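You operate a simulated robot arm through the tools that you are given. There is no shell and no other tool.

You run a simulated robot arm. Do the job below in one go: nothing can be reset, and whatever is moved stays where it is left.

JOB
File the blue film box in the FILM drawer and lock the chest.
Fine: shut the drawer.

It is judged by the outcome, as a careful person would: the job done as asked, and still so three seconds after it is handed in. It fails if anything else is knocked over, pushed out of place, dropped, spilled or broken.

ROBOT AND FRAMES
A 6-joint arm with a two-finger parallel gripper, fixed in place. Base frame: the origin is at the foot of the arm, x ahead of it, y to its left, z up. Units: cm, rad, N and s.
With the tool pointing down near the work surface it reaches from about 10 to 52 cm from the base axis. Its first joint turns from -1.152 to 1.152 rad. Payload 2.45 kg.
The TCP is the grasp point between the finger pads, 2.4 cm short of the fingertips. In the tool frame z runs along the fingers and y along their closing line. Largest opening 6.8 cm; finger width 1.7, thickness 1; the body of the gripper, 4 by 7 cm, starts 4.1 cm behind the TCP.
Orientation is that of the tool frame in the base frame, as [roll, pitch, yaw] about the fixed x, y, z axes, in that order (R = Rz(yaw) Ry(pitch) Rx(roll)). With the fingers straight down and closing along the base's y, the tool's x points along the base's -x, its y along +y and its z along -z.

CONTROLS
- The arm moves only by the tool move_arm. Its argument "motion" is a list of rows, each an object of numbers (a shift or turn left out is 0, a gripper value left out holds the last): "grip": the opening in per cent of the stroke, from 0 (shut) to 100 (fully open); "tx", "ty", "tz": the shift along the base's x, y, z in units of 50 mm (1.0 is 50 mm); "wx", "wy", "wz": the turn, a rotation vector about the base's x, y, z in units of 4 degrees (1.0 is 4 degrees). In form: [{"grip": .., "tx": .., "ty": .., "tz": .., "wx": .., "wy": .., "wz": ..}, ...]. A call has 1 to 20 rows; each row shifts and turns the commanded pose from where the row before left it. A call with a number of a shift or a turn outside -1 to 1 is refused whole. Each row takes 0.2 s and may step no farther than 5 cm and 0.15 rad from the row before; otherwise, or with a gripper value out of range, the whole call is refused. A pose out of reach is approached as far as the arm can. The call stops where the force on the tool passes 90 N (or 10 N more than at its start, if that is more) or the arm is blocked; 0.2 s more then pass. The fingers move at their own pace (about 10.8 cm/s each) and stop on an object; they squeeze with about 38 N. The grip force told is the motor's: it shows also when the fingers shut on nothing. Time passes only in rows, and 0.2 s behind the last, so rows that do not move let the fingers close. The reply holds the time, the measured pose of the TCP, the force on the tool along the base axes, the opening and the grip force, in the units named above and with some noise, with the torque about the TCP (base axes, N m) and any sound that the robot's microphone picked up.
- Cameras (640 x 400 px; columns grow to the right, rows downward): "scene" is fixed at [16.66, 44.18, 143.39]; the picture's right is [-0.55, -0.83, 0.00], its down [-0.71, 0.47, -0.53] and it looks along [0.44, -0.29, -0.85] (base axes); focal length 228 px, centre (320, 200). "wrist" rides on the gripper at [8.4, 1.1, -7.5] in the tool frame; the picture's right is [-0.13, 0.99, 0.00], its down [-0.60, -0.08, -0.79] and it looks along [-0.79, -0.10, 0.61] (tool axes); focal length 251 px, centre (320, 200). There is no depth. A picture from a camera that has moved, and an enlarged one, comes with that camera's place and axes in the base frame and with its lens.
- get_image(camera): a new picture of that camera. No time passes.
- inspect(camera, box): a new picture of the part [left, top, right, bottom] of that camera's present view, enlarged. No time passes.
- sign_off(): hands the job in; it is judged then, once.

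Places have to be worked out from the pictures, the camera data and where the tool is seen. Open the gripper and draw the arm clear of the work before you hand the job in, unless the task says otherwise.

The tools are called as name(argument=value, ...) on one line, values as JSON. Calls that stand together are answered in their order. move_arm: Moves the arm, as the interface text tells. Its arguments: {"type":"object","properties":{"motion":{"type":"array","items":{"type":"object","properties":{"grip":{"type":"number"},"tx":{"type":"number"},"ty":{"type":"number"},"tz":{"type":"number"},"wx":{"type":"number"},"wy":{"type":"number"},"wz":{"type":"number"}}}}},"required":["motion"]} The other tools are called the same way: get_image (camera) takes a picture; inspect (camera, box) takes an enlarged picture of a part of a camera's view; sign_off () hands the job in.

At the start:

```text
clock: 0.0
tool_pos: [43.54, 1.02, 113.63]
orientation: [3.141, 0.0, 3.14]
wrist_force: [-0.2, 0.2, -0.2]
wrist_torque: [0.03, 0.03, 0.01]
opening: 6.8
gripper_force: 0.0
```

scene: 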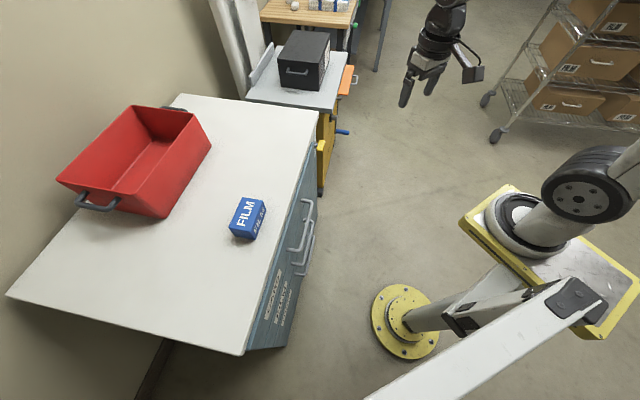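
wrist: 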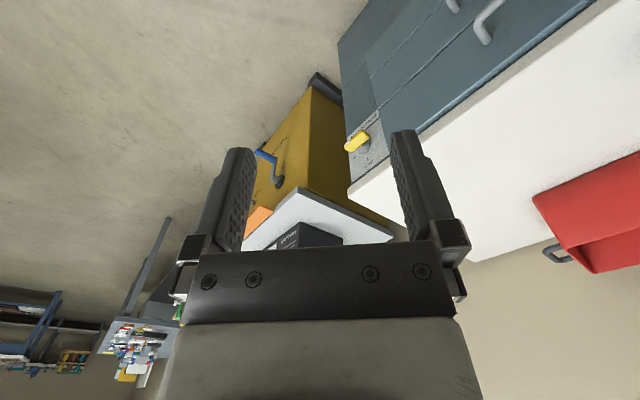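

The start pictures show a white-topped chest with the blue FILM box and a red tray on it. The drawer handles and a yellow latch are on the chest's front face. I'll look closer before moving.

inspect(camera="scene", box=[200, 160, 360, 360])

inspect(camera="wrist", box=[300, 0, 640, 212])

inspect(camera="scene", box=[40, 80, 340, 267])

```text
2.00 times, centred on (280, 260) of scene
camera zoom: at [16.66, 44.18, 143.39], right [-0.55, -0.83, 0.0], down [-0.71, 0.47, -0.53], along [0.44, -0.29, -0.85], focal length 455 px, centre (400, 80)
```

zoom: 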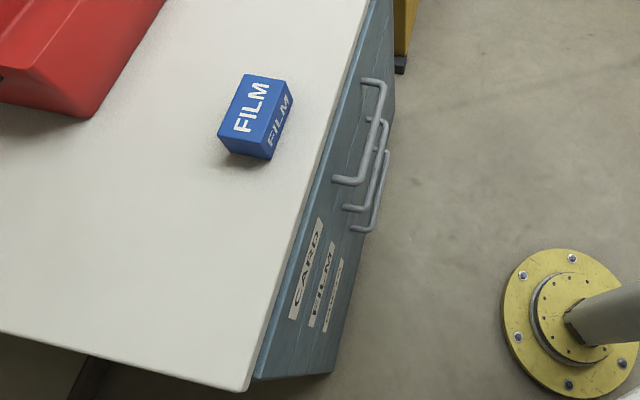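

```text
1.88 times, centred on (470, 106) of wrist
camera zoom: at [35.23, 2.24, 121.16], right [0.13, 0.99, 0.0], down [0.6, -0.08, 0.79], along [0.79, -0.1, -0.61], focal length 473 px, centre (38, 377)
```

zoom: 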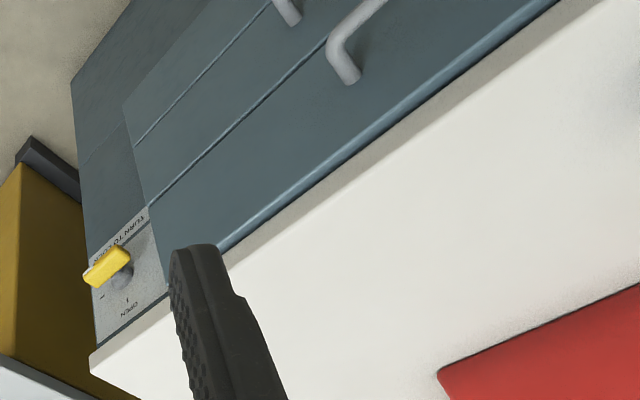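

```text
2.13 times, centred on (190, 174) of scene
camera zoom: at [16.66, 44.18, 143.39], right [-0.55, -0.83, 0.0], down [-0.71, 0.47, -0.53], along [0.44, -0.29, -0.85], focal length 486 px, centre (597, 256)
```

zoom: 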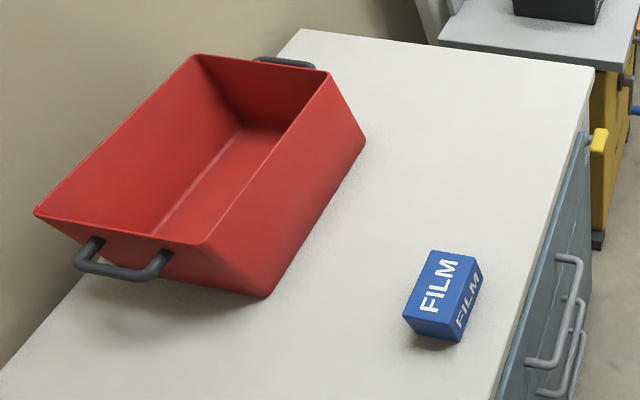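

There are three labelled drawers (CARD, FILM and a third), and a yellow turn-knob with "TURN TO LOCK / OPEN" text. I'll zoom in on the labels and the knob.

inspect(camera="scene", box=[255, 255, 315, 345])

inspect(camera="wrist", box=[330, 90, 410, 200])

inspect(camera="scene", box=[270, 120, 350, 280])

inspect(camera="wrist", box=[420, 0, 640, 140])

```text
4.44 times, centred on (285, 300) of scene
camera zoom: at [16.66, 44.18, 143.39], right [-0.55, -0.83, 0.0], down [-0.71, 0.47, -0.53], along [0.44, -0.29, -0.85], focal length 1012 px, centre (476, -244)
```

zoom: 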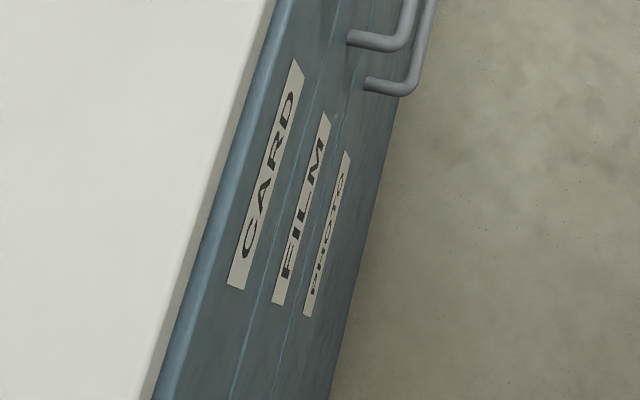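

```text
3.64 times, centred on (370, 145) of wrist
camera zoom: at [35.23, 2.24, 121.16], right [0.13, 0.99, 0.0], down [0.6, -0.08, 0.79], along [0.79, -0.1, -0.61], focal length 914 px, centre (138, 400)
```

zoom: 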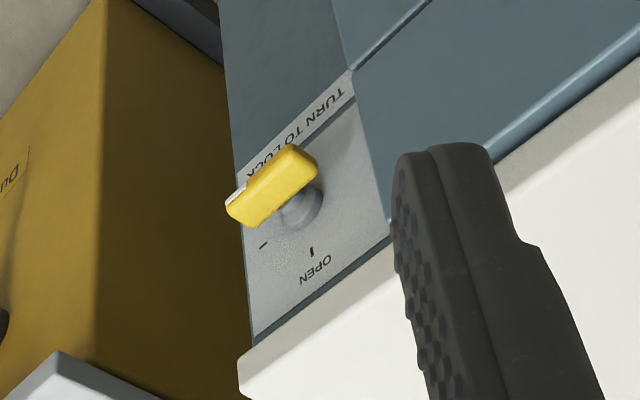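

```text
2.50 times, centred on (310, 200) of scene
camera zoom: at [16.66, 44.18, 143.39], right [-0.55, -0.83, 0.0], down [-0.71, 0.47, -0.53], along [0.44, -0.29, -0.85], focal length 569 px, centre (345, 200)
```

zoom: 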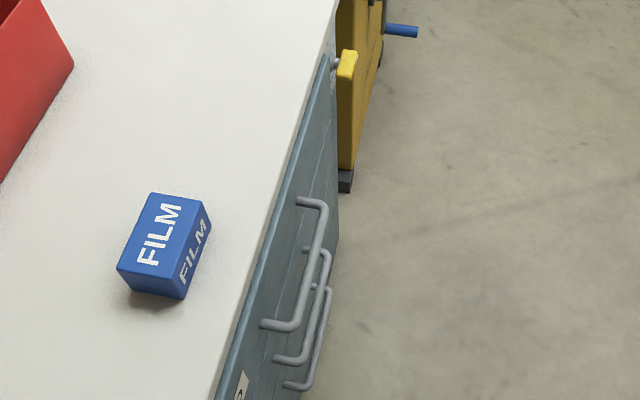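

```text
2.86 times, centred on (530, 70) of wrist
camera zoom: at [35.23, 2.24, 121.16], right [0.13, 0.99, 0.0], down [0.6, -0.08, 0.79], along [0.79, -0.1, -0.61], focal length 718 px, centre (-280, 571)
```

zoom: 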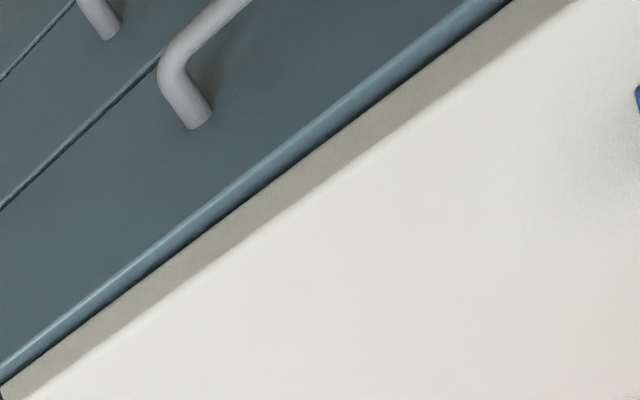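

The FILM drawer is the middle one, and the chest front faces the robot at about 45°, with its top at z≈86. I'll turn the tool 45° and back off a little so the wrist camera sees the chest front squarely.

move_arm(motion=[{"tx": -0.22, "ty": 0.14, "tz": -0.3, "wz": 0.9375}, {"tx": -0.22, "ty": 0.14, "tz": -0.3, "wz": 0.9375}, {"tx": -0.22, "ty": 0.14, "tz": -0.3, "wz": 0.9375}, {"tx": -0.22, "ty": 0.14, "tz": -0.3, "wz": 0.9375}, {"tx": -0.22, "ty": 0.14, "tz": -0.3, "wz": 0.9375}, {"tx": -0.22, "ty": 0.14, "tz": -0.3, "wz": 0.9375}, {"tx": -0.22, "ty": 0.14, "tz": -0.3, "wz": 0.9375}, {"tx": -0.22, "ty": 0.14, "tz": -0.3, "wz": 0.9375}, {"tx": -0.22, "ty": 0.14, "tz": -0.3, "wz": 0.9375}, {"tx": -0.22, "ty": 0.14, "tz": -0.3, "wz": 0.9375}, {"tx": -0.22, "ty": 0.14, "tz": -0.3, "wz": 0.9375}, {"tx": -0.22, "ty": 0.14, "tz": -0.3, "wz": 0.9375}])

get_image(camera="wrist")

get_image(camera="scene")

```text
clock: 2.6
tool_pos: [33.06, 10.44, 95.54]
orientation: [-3.141, -0.002, -2.353]
wrist_force: [0.2, 0.2, -0.7]
wrist_torque: [-0.03, -0.02, 0.0]
opening: 6.81
gripper_force: 0.0
out of reach, approached as far as the arm can: row 9, 10, 11, 12
```

```text
taken
camera wrist: at [26.37, 5.42, 103.04], right [-0.61, 0.79, 0.0], down [0.48, 0.37, 0.79], along [0.63, 0.48, -0.61], focal length 251 px, centre (320, 200)
```

wrist: 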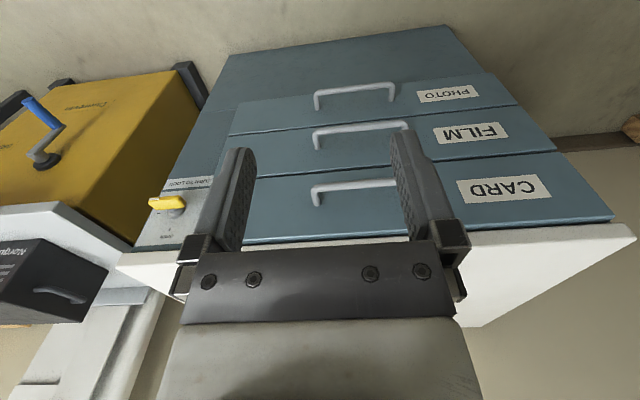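

```text
taken
```

scene: 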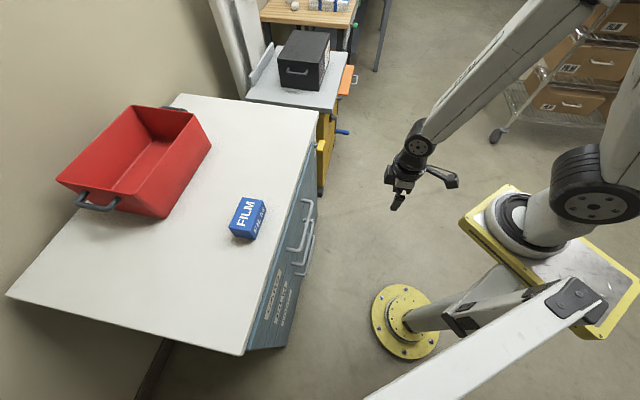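

The front now shows in the (upside-down) wrist view: CARD on top, FILM in the middle, PHOTO below, and the yellow knob by the near corner. I'll enlarge the knob and the handles.

inspect(camera="wrist", box=[100, 160, 240, 300])

inspect(camera="wrist", box=[220, 60, 440, 220])

inspect(camera="wrist", box=[400, 60, 640, 300])

```text
2.86 times, centred on (170, 230) of wrist
camera zoom: at [26.37, 5.42, 103.04], right [-0.61, 0.79, 0.0], down [0.48, 0.37, 0.79], along [0.63, 0.48, -0.61], focal length 718 px, centre (749, 114)
```

zoom: 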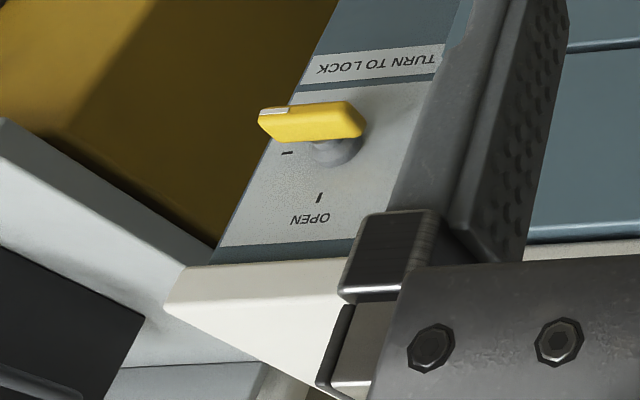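

```text
2.50 times, centred on (330, 140) of wrist
camera zoom: at [26.37, 5.42, 103.04], right [-0.61, 0.79, 0.0], down [0.48, 0.37, 0.79], along [0.63, 0.48, -0.61], focal length 629 px, centre (295, 350)
```

zoom: 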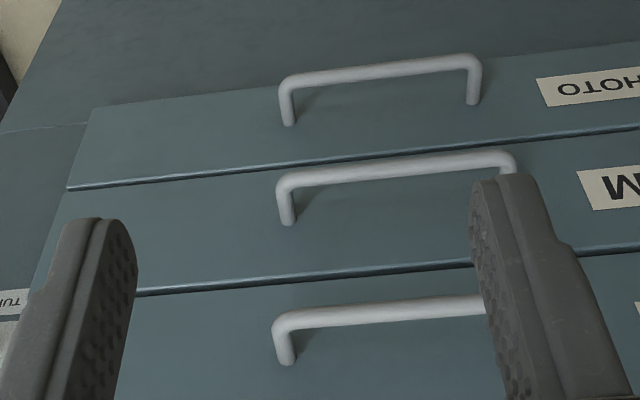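

```text
1.67 times, centred on (520, 180) of wrist
camera zoom: at [26.37, 5.42, 103.04], right [-0.61, 0.79, 0.0], down [0.48, 0.37, 0.79], along [0.63, 0.48, -0.61], focal length 419 px, centre (-13, 233)
```

zoom: 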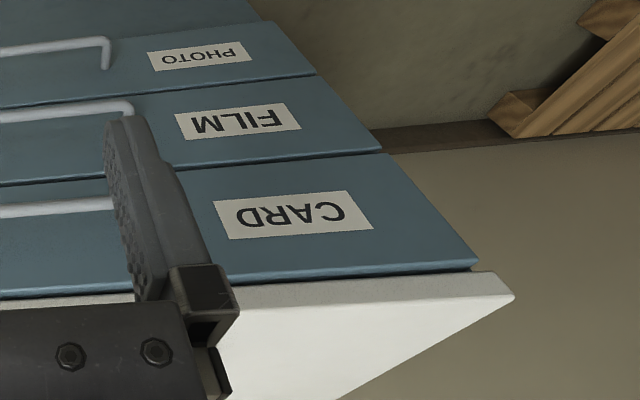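

From the two views I get these positions:
- The front face is about 58 cm out along the direction (0.70, 0.715).
- The FILM handle bar is centred at about (46.3, 30.5, 61.3), and the knob is at about (72, 5.5, 75.7).
- The knob's pointer is on the side mark rather than OPEN, so the chest looks locked already.

I'll swing the tool horizontal in front of the knob and stay well clear of it.

move_arm(motion=[{"tx": 0.345, "ty": -0.181, "tz": -0.182, "wx": 0.9463, "wy": -0.9251}, {"tx": 0.345, "ty": -0.181, "tz": -0.182, "wx": 0.9463, "wy": -0.9251}, {"tx": 0.345, "ty": -0.181, "tz": -0.182, "wx": 0.9463, "wy": -0.9251}, {"tx": 0.345, "ty": -0.181, "tz": -0.182, "wx": 0.9463, "wy": -0.9251}, {"tx": 0.345, "ty": -0.181, "tz": -0.182, "wx": 0.9463, "wy": -0.9251}, {"tx": 0.345, "ty": -0.181, "tz": -0.182, "wx": 0.9463, "wy": -0.9251}, {"tx": 0.345, "ty": -0.181, "tz": -0.182, "wx": 0.9463, "wy": -0.9251}, {"tx": 0.345, "ty": -0.181, "tz": -0.182, "wx": 0.9463, "wy": -0.9251}, {"tx": 0.345, "ty": -0.181, "tz": -0.182, "wx": 0.9463, "wy": -0.9251}, {"tx": 0.345, "ty": -0.181, "tz": -0.182, "wx": 0.9463, "wy": -0.9251}, {"tx": 0.345, "ty": -0.181, "tz": -0.182, "wx": 0.9463, "wy": -0.9251}, {"tx": 0.345, "ty": -0.181, "tz": -0.182, "wx": 0.9463, "wy": -0.9251}, {"tx": 0.345, "ty": -0.181, "tz": -0.182, "wx": 0.9463, "wy": -0.9251}, {"tx": 0.345, "ty": -0.181, "tz": -0.182, "wx": 0.9463, "wy": -0.9251}, {"tx": 0.345, "ty": -0.181, "tz": -0.182, "wx": 0.9463, "wy": -0.9251}, {"tx": 0.345, "ty": -0.181, "tz": -0.182, "wx": 0.9463, "wy": -0.9251}, {"tx": 0.345, "ty": -0.181, "tz": -0.182, "wx": 0.9463, "wy": -0.9251}])

get_image(camera="wrist")

get_image(camera="scene")

```text
clock: 6.2
tool_pos: [61.58, -3.18, 83.3]
orientation: [2.973, 1.479, -2.477]
wrist_force: [0.7, 0.2, 0.6]
wrist_torque: [0.0, 0.02, -0.01]
opening: 6.8
gripper_force: 0.0
out of reach, approached as far as the arm can: row 2, 3, 4, 7, 8, 9, 10, 11
```

```text
taken
camera wrist: at [55.15, -8.34, 75.56], right [-0.72, 0.68, 0.14], down [-0.43, -0.6, 0.67], along [0.54, 0.42, 0.73], focal length 251 px, centre (320, 200)
```

wrist: 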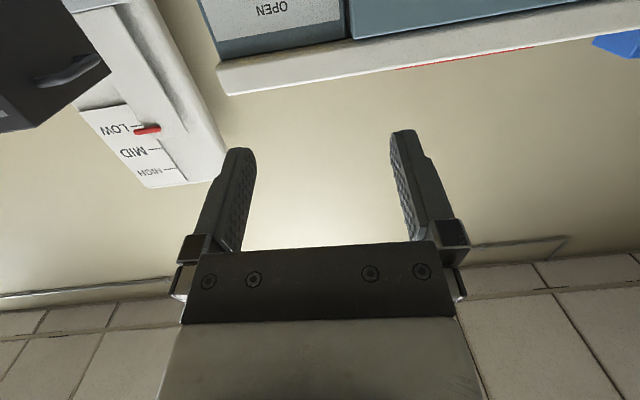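

```text
taken
```

scene: 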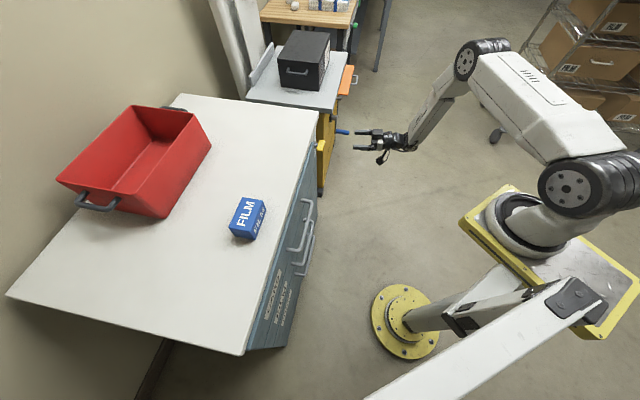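

The tool is now nearly horizontal, about 5° nose-down and 2° off in heading, and clear of the knob. I'll correct that, drop to knob height and roll 90° so the fingers close vertically around the horizontal knob bar.

move_arm(motion=[{"tx": 0.08, "ty": -0.08, "tz": -0.3, "wx": 0.43, "wy": -0.42, "wz": -0.24}, {"tx": 0.08, "ty": -0.08, "tz": -0.3, "wx": 0.43, "wy": -0.42, "wz": -0.23}, {"tx": 0.08, "ty": -0.08, "tz": -0.3, "wx": 0.925, "wy": 0.946}, {"tz": -0.3, "wx": 0.925, "wy": 0.946}, {"tz": -0.26, "wx": 0.925, "wy": 0.946}, {"wx": 0.925, "wy": 0.946}, {"wx": 0.925, "wy": 0.946}, {"wx": 0.925, "wy": 0.946}, {"wx": 0.925, "wy": 0.946}, {"wx": 0.925, "wy": 0.946}, {"wx": 0.925, "wy": 0.946}, {"wx": 0.925, "wy": 0.946}, {"wx": 0.925, "wy": 0.946}, {"wx": 0.925, "wy": 0.946}, {"wx": 0.925, "wy": 0.946}, {"wx": 0.925, "wy": 0.946}, {"wx": 0.925, "wy": 0.946}, {"wx": 0.925, "wy": 0.946}, {"wx": 0.925, "wy": 0.946}])

get_image(camera="wrist")

get_image(camera="scene")

```text
clock: 10.2
tool_pos: [62.63, -4.53, 76.04]
orientation: [1.567, -0.013, 2.375]
wrist_force: [-0.2, 0.4, 1.1]
wrist_torque: [-0.02, -0.03, 0.01]
opening: 6.79
gripper_force: 0.0
```

```text
taken
camera wrist: at [51.49, -3.92, 77.21], right [0.1, -0.1, 0.99], down [-0.12, -0.99, -0.09], along [0.99, -0.11, -0.11], focal length 251 px, centre (320, 200)
```

wrist: 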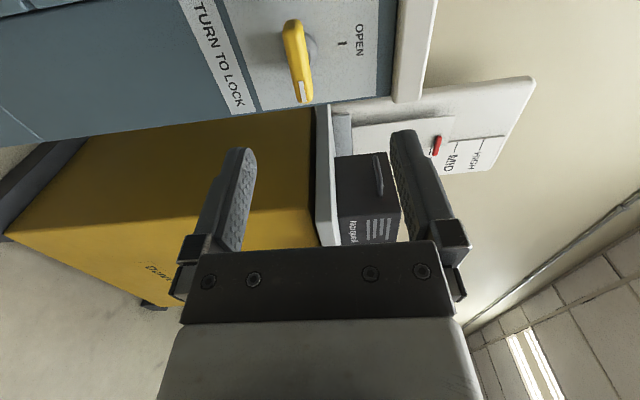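

```text
taken
```

scene: 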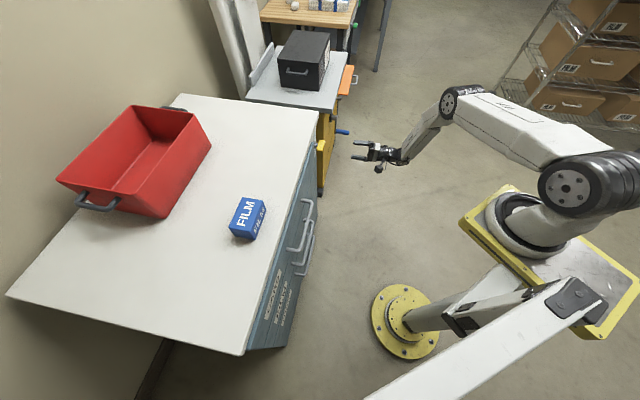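

The fingers now close vertically, and this view shows the pointer's white end on the plain side mark, with OPEN a quarter turn away, so the chest is locked. My refined knob bar position is about (73.7, 5.8, 75). I'll approach partway and check alignment.

move_arm(motion=[{"tx": 0.427, "ty": 0.375, "tz": -0.067, "wz": -0.11, "grip": 100}, {"tx": 0.427, "ty": 0.375, "tz": -0.067}, {"tx": 0.427, "ty": 0.375, "tz": -0.067}])

get_image(camera="wrist")

inspect(camera="scene", box=[290, 110, 410, 190])

```text
clock: 11.0
tool_pos: [69.05, 1.27, 74.96]
orientation: [1.569, -0.011, 2.367]
wrist_force: [-0.3, 0.3, 0.0]
wrist_torque: [0.0, -0.01, 0.0]
opening: 6.78
gripper_force: 0.1
```

```text
taken
camera wrist: at [57.89, 1.91, 76.08], right [0.1, -0.1, 0.99], down [-0.12, -0.99, -0.09], along [0.99, -0.11, -0.11], focal length 251 px, centre (320, 200)
```

wrist: 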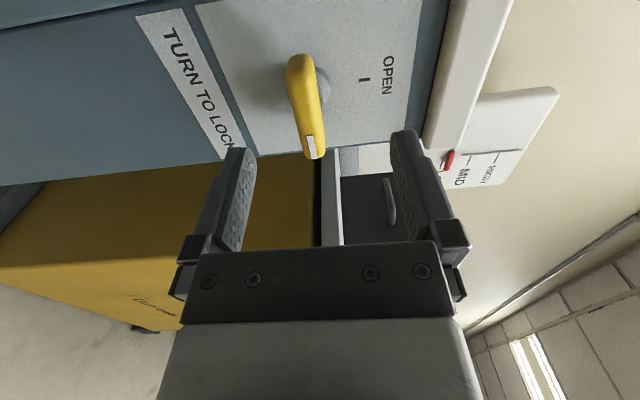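

```text
5.00 times, centred on (350, 150) of scene
camera zoom: at [16.66, 44.18, 143.39], right [-0.55, -0.83, 0.0], down [-0.71, 0.47, -0.53], along [0.44, -0.29, -0.85], focal length 1138 px, centre (170, 450)
```

zoom: 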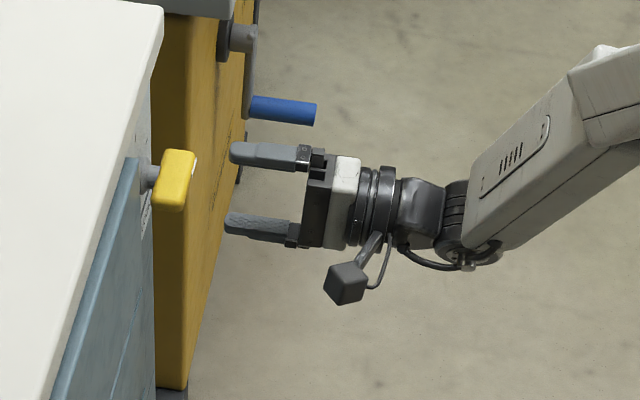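

The knob sits about 6.4 cm ahead of the TCP, roughly 0.6 cm low and 0.5 cm toward the corner. I'll advance 5 cm with those corrections so the open fingers straddle the bar.

move_arm(motion=[{"tx": 0.261, "ty": 0.22, "tz": -0.04}, {"tx": 0.261, "ty": 0.22, "tz": -0.04}, {"tx": 0.261, "ty": 0.22, "tz": -0.04}])

get_image(camera="wrist")

inspect(camera="scene", box=[290, 110, 410, 190])

```text
clock: 11.8
tool_pos: [73.19, 4.6, 74.41]
orientation: [1.567, -0.012, 2.366]
wrist_force: [0.2, 0.2, -1.0]
wrist_torque: [0.0, -0.01, -0.02]
opening: 6.8
gripper_force: 0.0
```

```text
taken
camera wrist: at [61.91, 5.22, 75.63], right [0.1, -0.1, 0.99], down [-0.12, -0.99, -0.09], along [0.99, -0.11, -0.11], focal length 251 px, centre (320, 200)
```

wrist: 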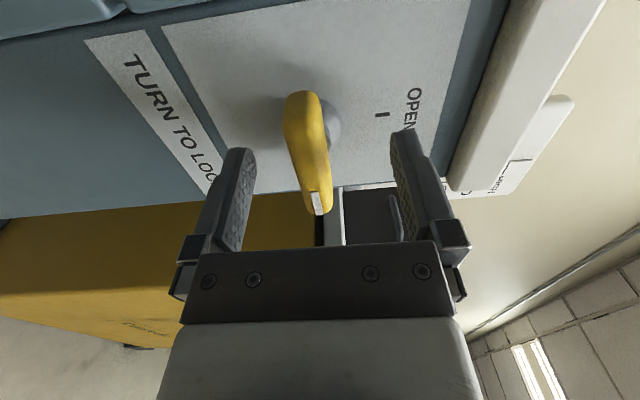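

```text
5.00 times, centred on (350, 150) of scene
camera zoom: at [16.66, 44.18, 143.39], right [-0.55, -0.83, 0.0], down [-0.71, 0.47, -0.53], along [0.44, -0.29, -0.85], focal length 1138 px, centre (170, 450)
```

zoom: 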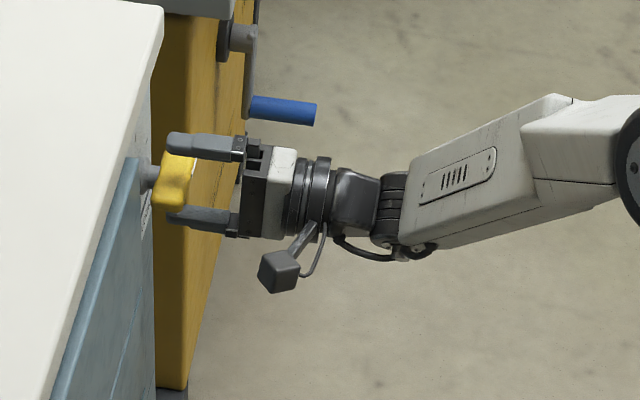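

The bar sits between the fingers, about 0.5 cm below centre. I'll nudge down and slightly forward, then close on it.

move_arm(motion=[{"tx": 0.078, "ty": 0.038, "tz": -0.1}, {"grip": 0}, {}, {}])

get_image(camera="wrist")

```text
clock: 12.8
tool_pos: [73.34, 4.82, 74.0]
orientation: [1.568, -0.01, 2.369]
wrist_force: [-1.1, -0.3, 3.5]
wrist_torque: [-0.56, -0.23, 0.16]
opening: 1.62
gripper_force: 34.9
```

```text
taken
camera wrist: at [62.25, 5.42, 75.15], right [0.1, -0.1, 0.99], down [-0.12, -0.99, -0.09], along [0.99, -0.11, -0.11], focal length 251 px, centre (320, 200)
```

wrist: 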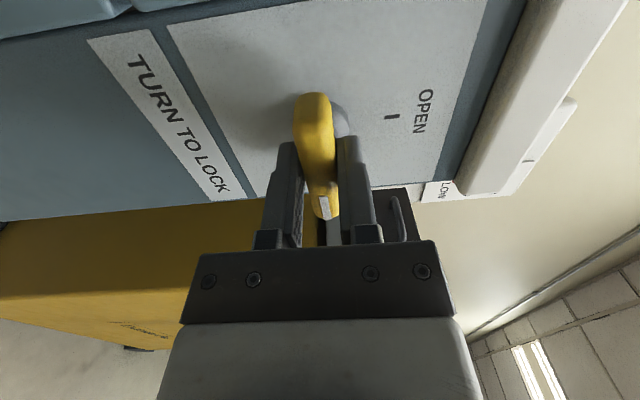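

The grip holds at 1.6 cm with the knob bar clamped. Now I'll turn it counter-clockwise (seen from the front) toward OPEN, half way first, watching the forces.

move_arm(motion=[{"tx": -0.0025, "ty": 0.0025, "tz": 0.0035, "wx": -0.925, "wy": -0.946}, {"tx": -0.0025, "ty": 0.0025, "tz": 0.0035, "wx": -0.925, "wy": -0.946}, {"tx": -0.0025, "ty": 0.0025, "tz": 0.0035, "wx": -0.925, "wy": -0.946}, {"tx": -0.0025, "ty": 0.0025, "tz": 0.0035, "wx": -0.925, "wy": -0.946}, {"tx": -0.0025, "ty": 0.0025, "tz": 0.0035, "wx": -0.925, "wy": -0.946}, {"tx": -0.0025, "ty": 0.0025, "tz": 0.0035, "wx": -0.925, "wy": -0.946}])

get_image(camera="wrist")

```text
clock: 14.2
tool_pos: [73.32, 4.68, 73.82]
orientation: [1.574, 0.54, 2.369]
wrist_force: [26.7, 7.8, -20.7]
wrist_torque: [-0.08, 0.21, -0.54]
opening: 1.6
gripper_force: 35.1
```

```text
taken
camera wrist: at [62.61, 4.91, 70.48], right [-0.28, 0.28, 0.92], down [-0.16, -0.96, 0.25], along [0.95, -0.07, 0.32], focal length 251 px, centre (320, 200)
```

wrist: 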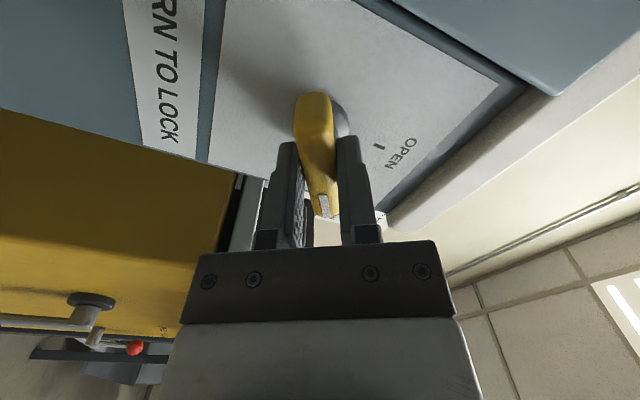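

The knob is turning, 31° so far. The side forces (about -14 N along the face, -21 N vertical, +24 N inward) suggest my pivot is slightly off. I'll relieve that offset before continuing.

move_arm(motion=[{"tx": 0.052, "ty": 0.004, "tz": -0.072}, {}])

```text
clock: 14.8
tool_pos: [73.53, 4.89, 73.82]
orientation: [1.56, 0.543, 2.366]
wrist_force: [-33.2, -4.0, 19.9]
wrist_torque: [-0.29, 0.24, -0.15]
opening: 1.6
gripper_force: 35.3
```

That overshot symmetrically, so I'll go back half way. The pivot is essentially at the TCP, so I'll continue the turn with pure rotation.

move_arm(motion=[{"tx": -0.029, "ty": -0.001, "tz": 0.036}, {"wx": -0.925, "wy": -0.946}, {"wx": -0.925, "wy": -0.946}, {"wx": -0.925, "wy": -0.946}, {"wx": -0.925, "wy": -0.946}])

```text
clock: 16.0
tool_pos: [73.56, 4.72, 73.71]
orientation: [1.573, 0.912, 2.368]
wrist_force: [24.9, 3.1, -13.5]
wrist_torque: [-0.51, 0.63, -0.41]
opening: 1.58
gripper_force: 35.3
```

Forces stay modest at about 15–20 N. I'll make a small relief shift and keep rotating.

move_arm(motion=[{"tx": 0.02, "tz": -0.022}, {"tx": 0.004, "tz": -0.004, "wx": -0.925, "wy": -0.946}, {"tx": 0.004, "tz": -0.004, "wx": -0.925, "wy": -0.946}, {"tx": 0.004, "tz": -0.004, "wx": -0.925, "wy": -0.946}, {"tx": 0.004, "tz": -0.004, "wx": -0.925, "wy": -0.946}])

get_image(camera="wrist")

```text
clock: 17.2
tool_pos: [73.56, 4.71, 73.76]
orientation: [1.561, 1.28, 2.359]
wrist_force: [-21.6, -14.1, 10.2]
wrist_torque: [-0.13, 0.12, -0.57]
opening: 1.61
gripper_force: 34.6
```

```text
taken
camera wrist: at [65.97, 1.86, 65.96], right [-0.65, 0.64, 0.41], down [-0.38, -0.74, 0.55], along [0.65, 0.21, 0.73], focal length 251 px, centre (320, 200)
```

wrist: 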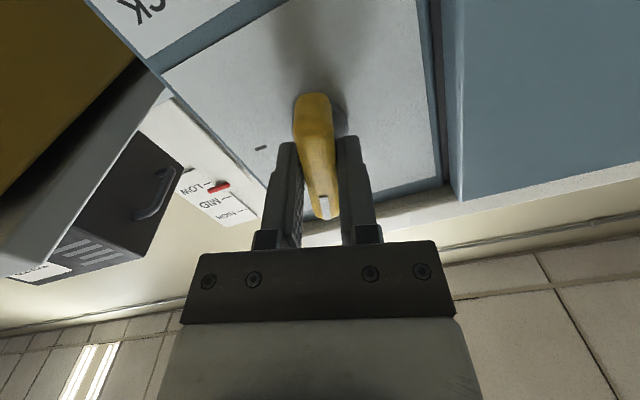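

The knob is at about 74° and OPEN is nearly reached. Three more rotation rows should finish it.

move_arm(motion=[{"tx": -0.01, "ty": -0.01, "tz": 0.01}, {"wx": -0.925, "wy": -0.946}, {"wx": -0.925, "wy": -0.946}, {"wx": -0.925, "wy": -0.946}])

get_image(camera="wrist")

inspect(camera="scene", box=[290, 110, 410, 190])

```text
clock: 18.2
tool_pos: [73.7, 4.58, 73.76]
orientation: [1.805, 1.556, 2.597]
wrist_force: [12.1, -11.9, -10.2]
wrist_torque: [-0.17, 0.28, -1.04]
opening: 1.61
gripper_force: 34.8
```

```text
taken
camera wrist: at [67.59, 0.24, 65.36], right [-0.71, 0.69, 0.14], down [-0.49, -0.63, 0.61], along [0.51, 0.36, 0.78], focal length 251 px, centre (320, 200)
```

wrist: 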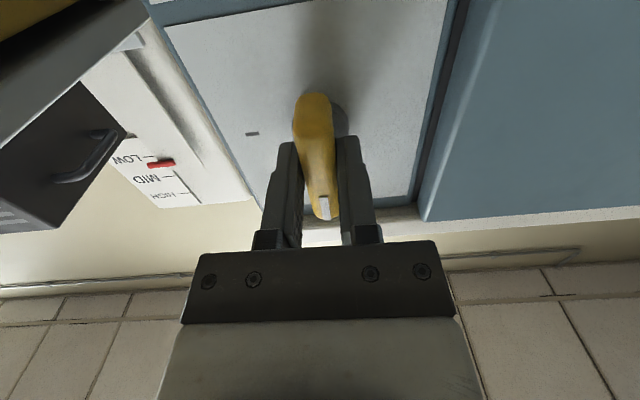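

```text
5.00 times, centred on (350, 150) of scene
camera zoom: at [16.71, 44.16, 143.39], right [-0.55, -0.83, 0.0], down [-0.71, 0.47, -0.53], along [0.44, -0.29, -0.85], focal length 1138 px, centre (170, 450)
```

zoom: 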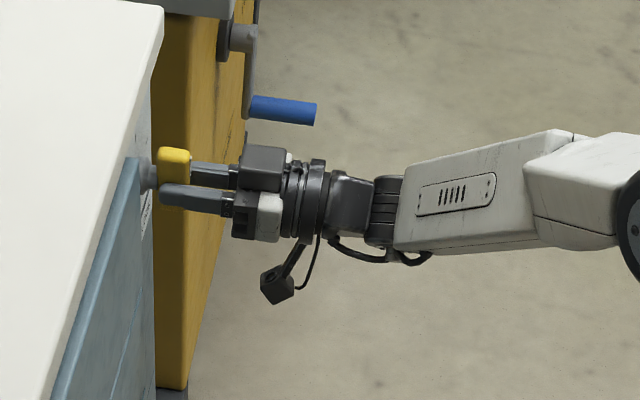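

The knob now stands vertical with its pointer at OPEN. I'll open the fingers and back straight out about 10 cm, then confirm.

move_arm(motion=[{"grip": 60}, {}, {"tx": -0.35, "ty": -0.3575}, {"tx": -0.35, "ty": -0.3575}, {"tx": -0.35, "ty": -0.3575}, {"tx": -0.35, "ty": -0.3575}])

inspect(camera="scene", box=[270, 110, 390, 190])

get_image(camera="wrist")

```text
clock: 19.6
tool_pos: [66.62, -2.26, 73.76]
orientation: [1.567, 1.558, 2.369]
wrist_force: [1.0, 0.5, -0.7]
wrist_torque: [0.0, 0.02, 0.02]
opening: 4.09
gripper_force: 0.0
```

```text
5.00 times, centred on (330, 150) of scene
camera zoom: at [16.65, 44.19, 143.39], right [-0.55, -0.83, 0.0], down [-0.71, 0.47, -0.53], along [0.44, -0.29, -0.85], focal length 1138 px, centre (270, 450)
```

zoom: 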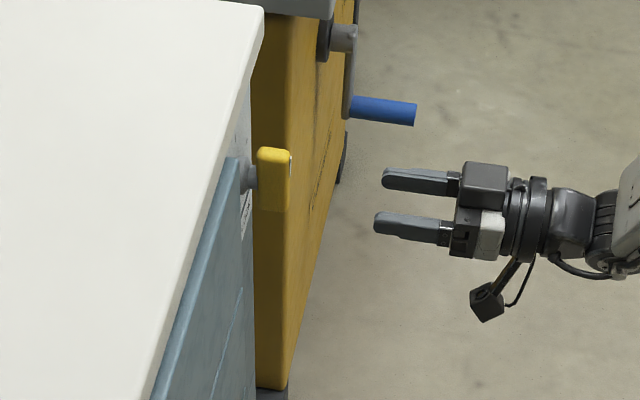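

```text
taken
camera wrist: at [60.62, -6.71, 65.35], right [-0.71, 0.69, 0.14], down [-0.49, -0.63, 0.6], along [0.51, 0.36, 0.79], focal length 251 px, centre (320, 200)
```

wrist: 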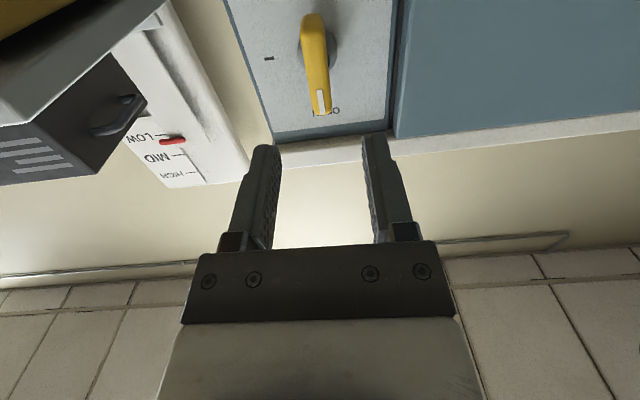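

The knob stays at OPEN, held from about (73.6, 4.65, 73.8). Next I'll slide along the front at a safe stand-off to the FILM handle while rolling back to a vertical finger closing.

move_arm(motion=[{"tx": -0.325, "ty": 0.299, "tz": -0.076, "wx": 0.925, "wy": 0.946}, {"tx": -0.325, "ty": 0.299, "tz": -0.076, "wx": 0.925, "wy": 0.946}, {"tx": -0.325, "ty": 0.299, "tz": -0.076, "wx": 0.925, "wy": 0.946}, {"tx": -0.325, "ty": 0.299, "tz": -0.076, "wx": 0.925, "wy": 0.946}, {"tx": -0.325, "ty": 0.299, "tz": -0.076, "wx": 0.925, "wy": 0.946}, {"tx": -0.325, "ty": 0.299, "tz": -0.076, "wx": 0.925, "wy": 0.946}, {"tx": -0.325, "ty": 0.299, "tz": -0.076, "wx": 0.925, "wy": 0.946}, {"tx": -0.325, "ty": 0.299, "tz": -0.076, "wx": 0.925, "wy": 0.946}, {"tx": -0.325, "ty": 0.299, "tz": -0.076, "wx": 0.925, "wy": 0.946}, {"tx": -0.325, "ty": 0.299, "tz": -0.076, "wx": 0.925, "wy": 0.946}, {"tx": -0.325, "ty": 0.299, "tz": -0.076, "wx": 0.925, "wy": 0.946}, {"tx": -0.325, "ty": 0.299, "tz": -0.076, "wx": 0.925, "wy": 0.946}, {"tx": -0.325, "ty": 0.299, "tz": -0.076, "wx": 0.925, "wy": 0.946}, {"tx": -0.325, "ty": 0.299, "tz": -0.076, "wx": 0.925, "wy": 0.946}, {"tx": -0.325, "ty": 0.299, "tz": -0.076, "wx": 0.925, "wy": 0.946}, {"tx": -0.325, "ty": 0.299, "tz": -0.076, "wx": 0.925, "wy": 0.946}, {"tx": -0.325, "ty": 0.299, "tz": -0.076, "wx": 0.925, "wy": 0.946}])

get_image(camera="wrist")

get_image(camera="scene")

```text
clock: 23.2
tool_pos: [39.42, 22.29, 67.22]
orientation: [1.568, -0.015, 2.373]
wrist_force: [0.1, -0.4, 0.8]
wrist_torque: [-0.02, 0.0, 0.03]
opening: 4.07
gripper_force: 0.0
out of reach, approached as far as the arm can: row 17
```

```text
taken
camera wrist: at [28.15, 22.84, 68.48], right [0.1, -0.1, 0.99], down [-0.12, -0.99, -0.09], along [0.99, -0.11, -0.11], focal length 251 px, centre (320, 200)
```

wrist: 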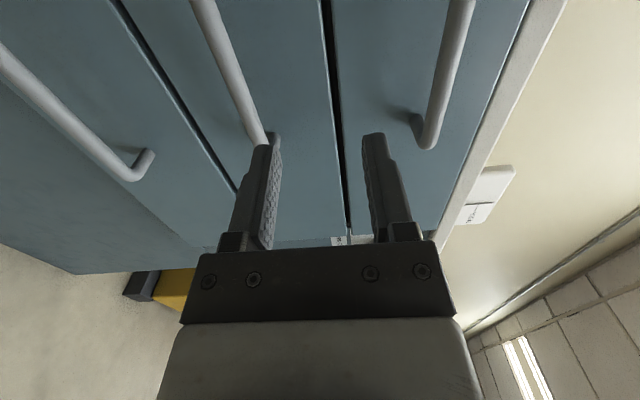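

```text
taken
```

scene: 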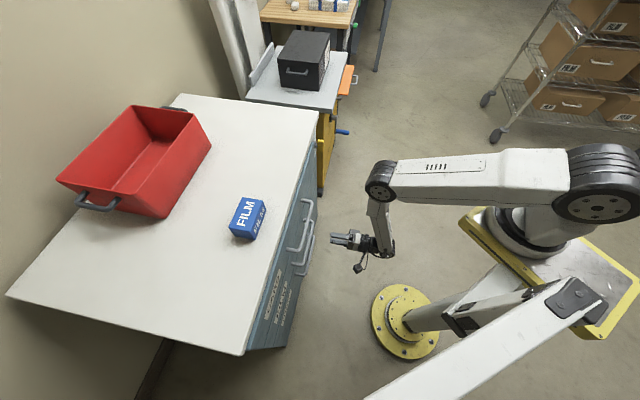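

Horizontal pulling will soon run into the arm's inner reach limit. I'll tilt the tool about 50° down to hook the FILM bar instead, stopping at a pre-grasp point 8 cm short.

move_arm(motion=[{"grip": 45, "tx": 0.109, "ty": 0.067, "wx": -0.993, "wy": 0.971}, {"tx": 0.109, "ty": 0.067, "wx": -0.993, "wy": 0.971}, {"tx": 0.109, "ty": 0.067, "wx": -0.993, "wy": 0.971}, {"tx": 0.109, "ty": 0.067, "wx": -0.993, "wy": 0.971}, {"tx": 0.109, "ty": 0.067, "wx": -0.993, "wy": 0.971}, {"tx": 0.109, "ty": 0.067, "wx": -0.993, "wy": 0.971}, {"tx": 0.109, "ty": 0.067, "wx": -0.993, "wy": 0.971}, {"tx": 0.109, "ty": 0.067, "wx": -0.993, "wy": 0.971}, {"tx": 0.109, "ty": 0.067, "wx": -0.993, "wy": 0.971}])

get_image(camera="wrist")

inspect(camera="scene", box=[240, 190, 400, 290])

```text
clock: 25.2
tool_pos: [45.88, 22.79, 67.15]
orientation: [2.443, -0.015, 2.363]
wrist_force: [0.1, 0.1, 0.2]
wrist_torque: [0.0, 0.0, 0.0]
opening: 3.08
gripper_force: 0.1
out of reach, approached as far as the arm can: row 2, 3, 4, 5, 6, 7, 8
```

```text
taken
camera wrist: at [37.23, 25.93, 73.84], right [0.63, 0.44, 0.64], down [0.04, -0.84, 0.55], along [0.77, -0.32, -0.54], focal length 251 px, centre (320, 200)
```

wrist: 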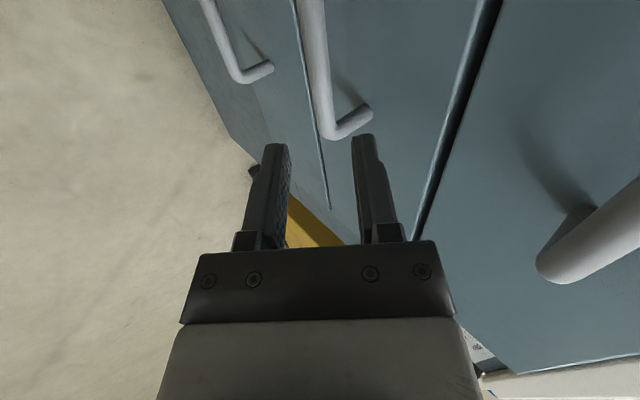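

```text
4.00 times, centred on (320, 240) of scene
camera zoom: at [16.66, 44.18, 143.39], right [-0.55, -0.83, 0.0], down [-0.71, 0.47, -0.53], along [0.44, -0.29, -0.85], focal length 911 px, centre (320, 40)
```

zoom: 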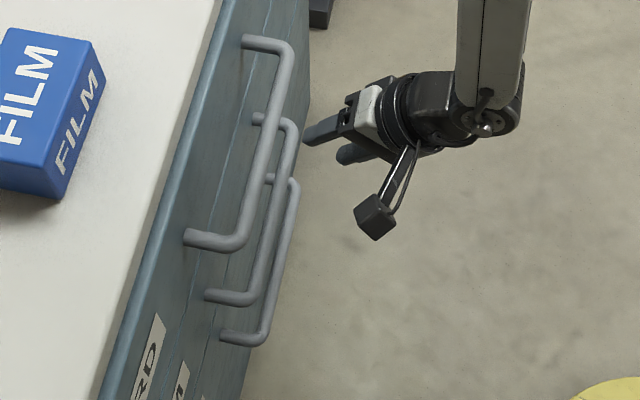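

The tool is tilted 50° down, in front of the FILM bar at about (45.9, 22.8, 67). Before grasping I'll check how far it can pull back in this posture.

move_arm(motion=[{"tx": -0.35, "ty": -0.3575}, {"tx": -0.35, "ty": -0.3575}, {"tx": -0.35, "ty": -0.3575}, {"tx": -0.35, "ty": -0.3575}])

get_image(camera="scene")

```text
clock: 26.2
tool_pos: [38.83, 15.82, 67.44]
orientation: [2.437, -0.007, 2.356]
wrist_force: [-0.1, -0.7, -1.2]
wrist_torque: [0.0, 0.01, 0.03]
opening: 3.05
gripper_force: 0.0
```

```text
taken
```

scene: 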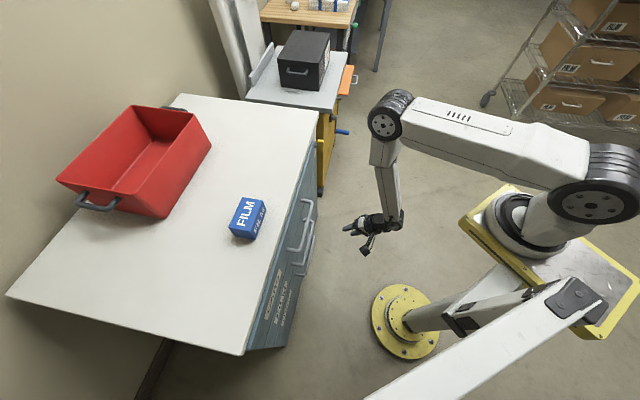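

Ten centimetres back is fine (now about 38.5 cm out). I'll probe a bit further and at handle height.

move_arm(motion=[{"tz": -0.58}, {"tz": -0.58}, {"tx": -0.28, "ty": -0.286}, {"tx": -0.28, "ty": -0.286}, {"tx": -0.28, "ty": -0.286}])

```text
clock: 27.4
tool_pos: [34.4, 11.55, 61.58]
orientation: [2.44, -0.008, 2.359]
wrist_force: [0.0, 0.0, -0.3]
wrist_torque: [-0.01, 0.0, -0.02]
opening: 3.09
gripper_force: 0.2
```

It can pull back to about 32 cm out, which allows more than 20 cm of drawer travel. Now I'll return to the pre-grasp point in front of the bar.

move_arm(motion=[{"tx": 0.456, "ty": 0.494, "tz": 0.232}, {"tx": 0.456, "ty": 0.494, "tz": 0.232}, {"tx": 0.456, "ty": 0.494, "tz": 0.232}, {"tx": 0.456, "ty": 0.494, "tz": 0.232}, {"tx": 0.456, "ty": 0.494, "tz": 0.232}])

get_image(camera="wrist")

inspect(camera="scene", box=[240, 190, 400, 290])

```text
clock: 28.6
tool_pos: [46.45, 23.35, 67.47]
orientation: [2.439, -0.014, 2.364]
wrist_force: [-1.1, -0.1, 0.0]
wrist_torque: [0.0, 0.0, 0.01]
opening: 3.07
gripper_force: 0.1
out of reach, approached as far as the arm can: row 4
```

```text
taken
camera wrist: at [37.84, 26.44, 74.05], right [0.63, 0.44, 0.64], down [0.03, -0.84, 0.55], along [0.78, -0.32, -0.54], focal length 251 px, centre (320, 200)
```

wrist: 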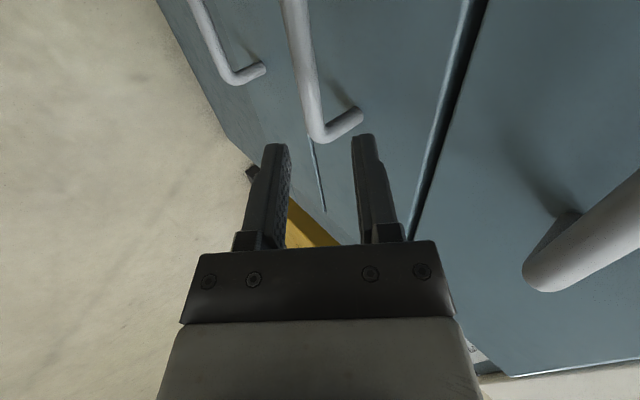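

```text
4.00 times, centred on (320, 240) of scene
camera zoom: at [16.65, 44.18, 143.39], right [-0.55, -0.83, 0.0], down [-0.71, 0.47, -0.53], along [0.44, -0.29, -0.85], focal length 911 px, centre (320, 40)
```

zoom: 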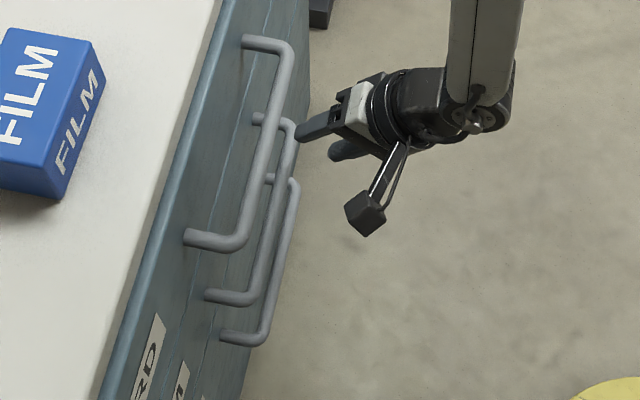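

Triangulating again puts the bar at about 54.2 cm out, z≈61.05, almost exactly on the tool axis. I'll advance along the axis until it sits between the pads.

move_arm(motion=[{"tx": 0.176, "ty": 0.18, "tz": -0.321}, {"tx": 0.176, "ty": 0.18, "tz": -0.321}, {"tx": 0.176, "ty": 0.18, "tz": -0.321}, {"tx": 0.176, "ty": 0.18, "tz": -0.321}])

get_image(camera="wrist")

inspect(camera="scene", box=[240, 190, 400, 290])

```text
clock: 29.6
tool_pos: [49.85, 27.03, 60.87]
orientation: [2.44, -0.011, 2.362]
wrist_force: [0.1, -0.8, -0.2]
wrist_torque: [0.0, 0.01, -0.04]
opening: 3.07
gripper_force: 0.1
```

```text
taken
camera wrist: at [41.18, 30.11, 67.3], right [0.63, 0.44, 0.64], down [0.03, -0.84, 0.55], along [0.78, -0.33, -0.54], focal length 251 px, centre (320, 200)
```

wrist: 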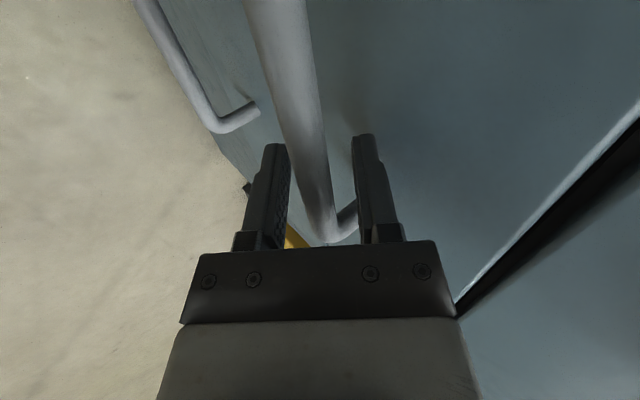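

```text
4.00 times, centred on (320, 240) of scene
camera zoom: at [16.66, 44.18, 143.39], right [-0.55, -0.83, 0.0], down [-0.71, 0.47, -0.53], along [0.44, -0.29, -0.85], focal length 911 px, centre (320, 40)
```

zoom: 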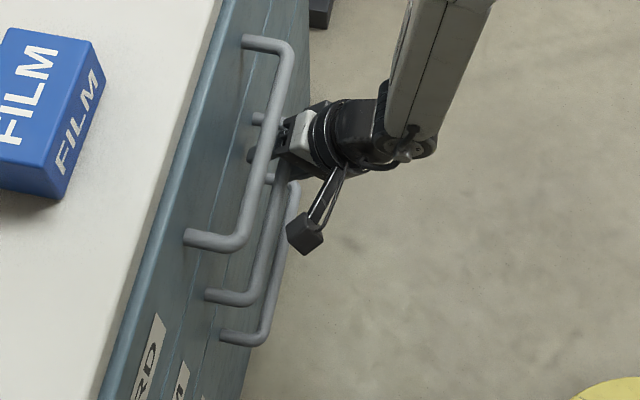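

The bar lies between the fingers. I'll close on it and begin a gentle pull.

move_arm(motion=[{"grip": 0}, {}, {}, {"tx": -0.14, "ty": -0.143}, {"tx": -0.14, "ty": -0.143}])

inspect(camera="scene", box=[200, 160, 360, 360])

```text
clock: 30.8
tool_pos: [48.51, 25.57, 60.74]
orientation: [2.442, -0.013, 2.364]
wrist_force: [-3.9, 8.1, -14.4]
wrist_torque: [-0.46, -0.51, -0.29]
opening: 1.38
gripper_force: 33.3
```

```text
2.00 times, centred on (280, 260) of scene
camera zoom: at [16.67, 44.21, 143.38], right [-0.55, -0.83, 0.0], down [-0.71, 0.47, -0.53], along [0.44, -0.29, -0.85], focal length 455 px, centre (400, 80)
```

zoom: 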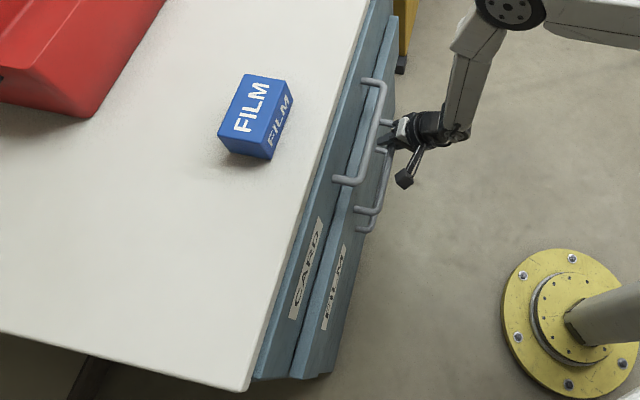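

The FILM drawer slides out freely. I'll continue pulling about 14 cm more.

move_arm(motion=[{"tx": -0.2, "ty": -0.2045, "tz": -0.02}, {"tx": -0.2, "ty": -0.2045}, {"tx": -0.2, "ty": -0.2045}, {"tx": -0.2, "ty": -0.2045}, {"tx": -0.2, "ty": -0.2045}, {"tx": -0.2, "ty": -0.2045}, {"tx": -0.2, "ty": -0.2045}, {"tx": -0.2, "ty": -0.2045}, {"tx": -0.2, "ty": -0.2045}, {"tx": -0.2, "ty": -0.2045}])

get_image(camera="scene")

get_image(camera="wrist")

```text
clock: 33.0
tool_pos: [38.32, 15.37, 60.82]
orientation: [2.439, -0.007, 2.36]
wrist_force: [-11.0, 13.1, 20.6]
wrist_torque: [-0.3, -0.19, 0.06]
opening: 1.39
gripper_force: 33.8
```

```text
taken
```

scene: 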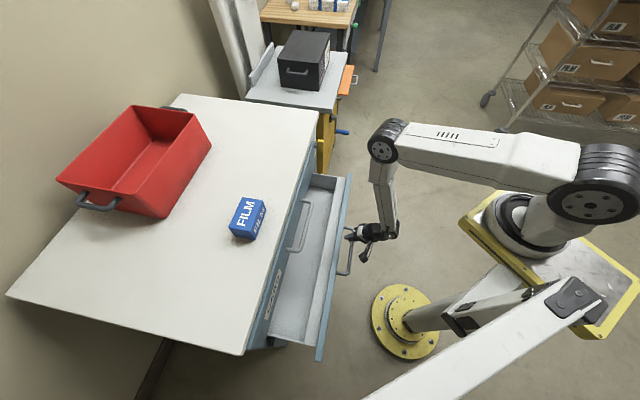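

```text
taken
camera wrist: at [29.67, 18.6, 67.26], right [0.63, 0.44, 0.64], down [0.03, -0.83, 0.55], along [0.78, -0.33, -0.54], focal length 251 px, centre (320, 200)
```

wrist: 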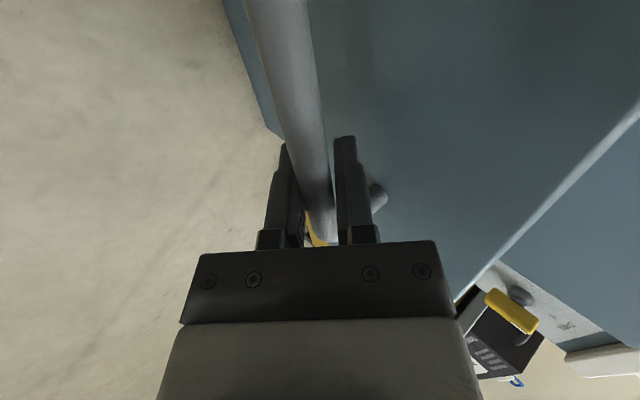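

The drawer is open about 16 cm. I'll pull another 2.5 cm for clearance, then release and withdraw along the tool axis.

move_arm(motion=[{"tx": -0.18, "ty": -0.17}, {"tx": -0.18, "ty": -0.17}])

```text
clock: 33.6
tool_pos: [36.66, 13.74, 60.86]
orientation: [2.441, -0.007, 2.352]
wrist_force: [3.1, -1.6, -0.3]
wrist_torque: [-0.02, 0.12, 0.61]
opening: 1.39
gripper_force: 33.9
```

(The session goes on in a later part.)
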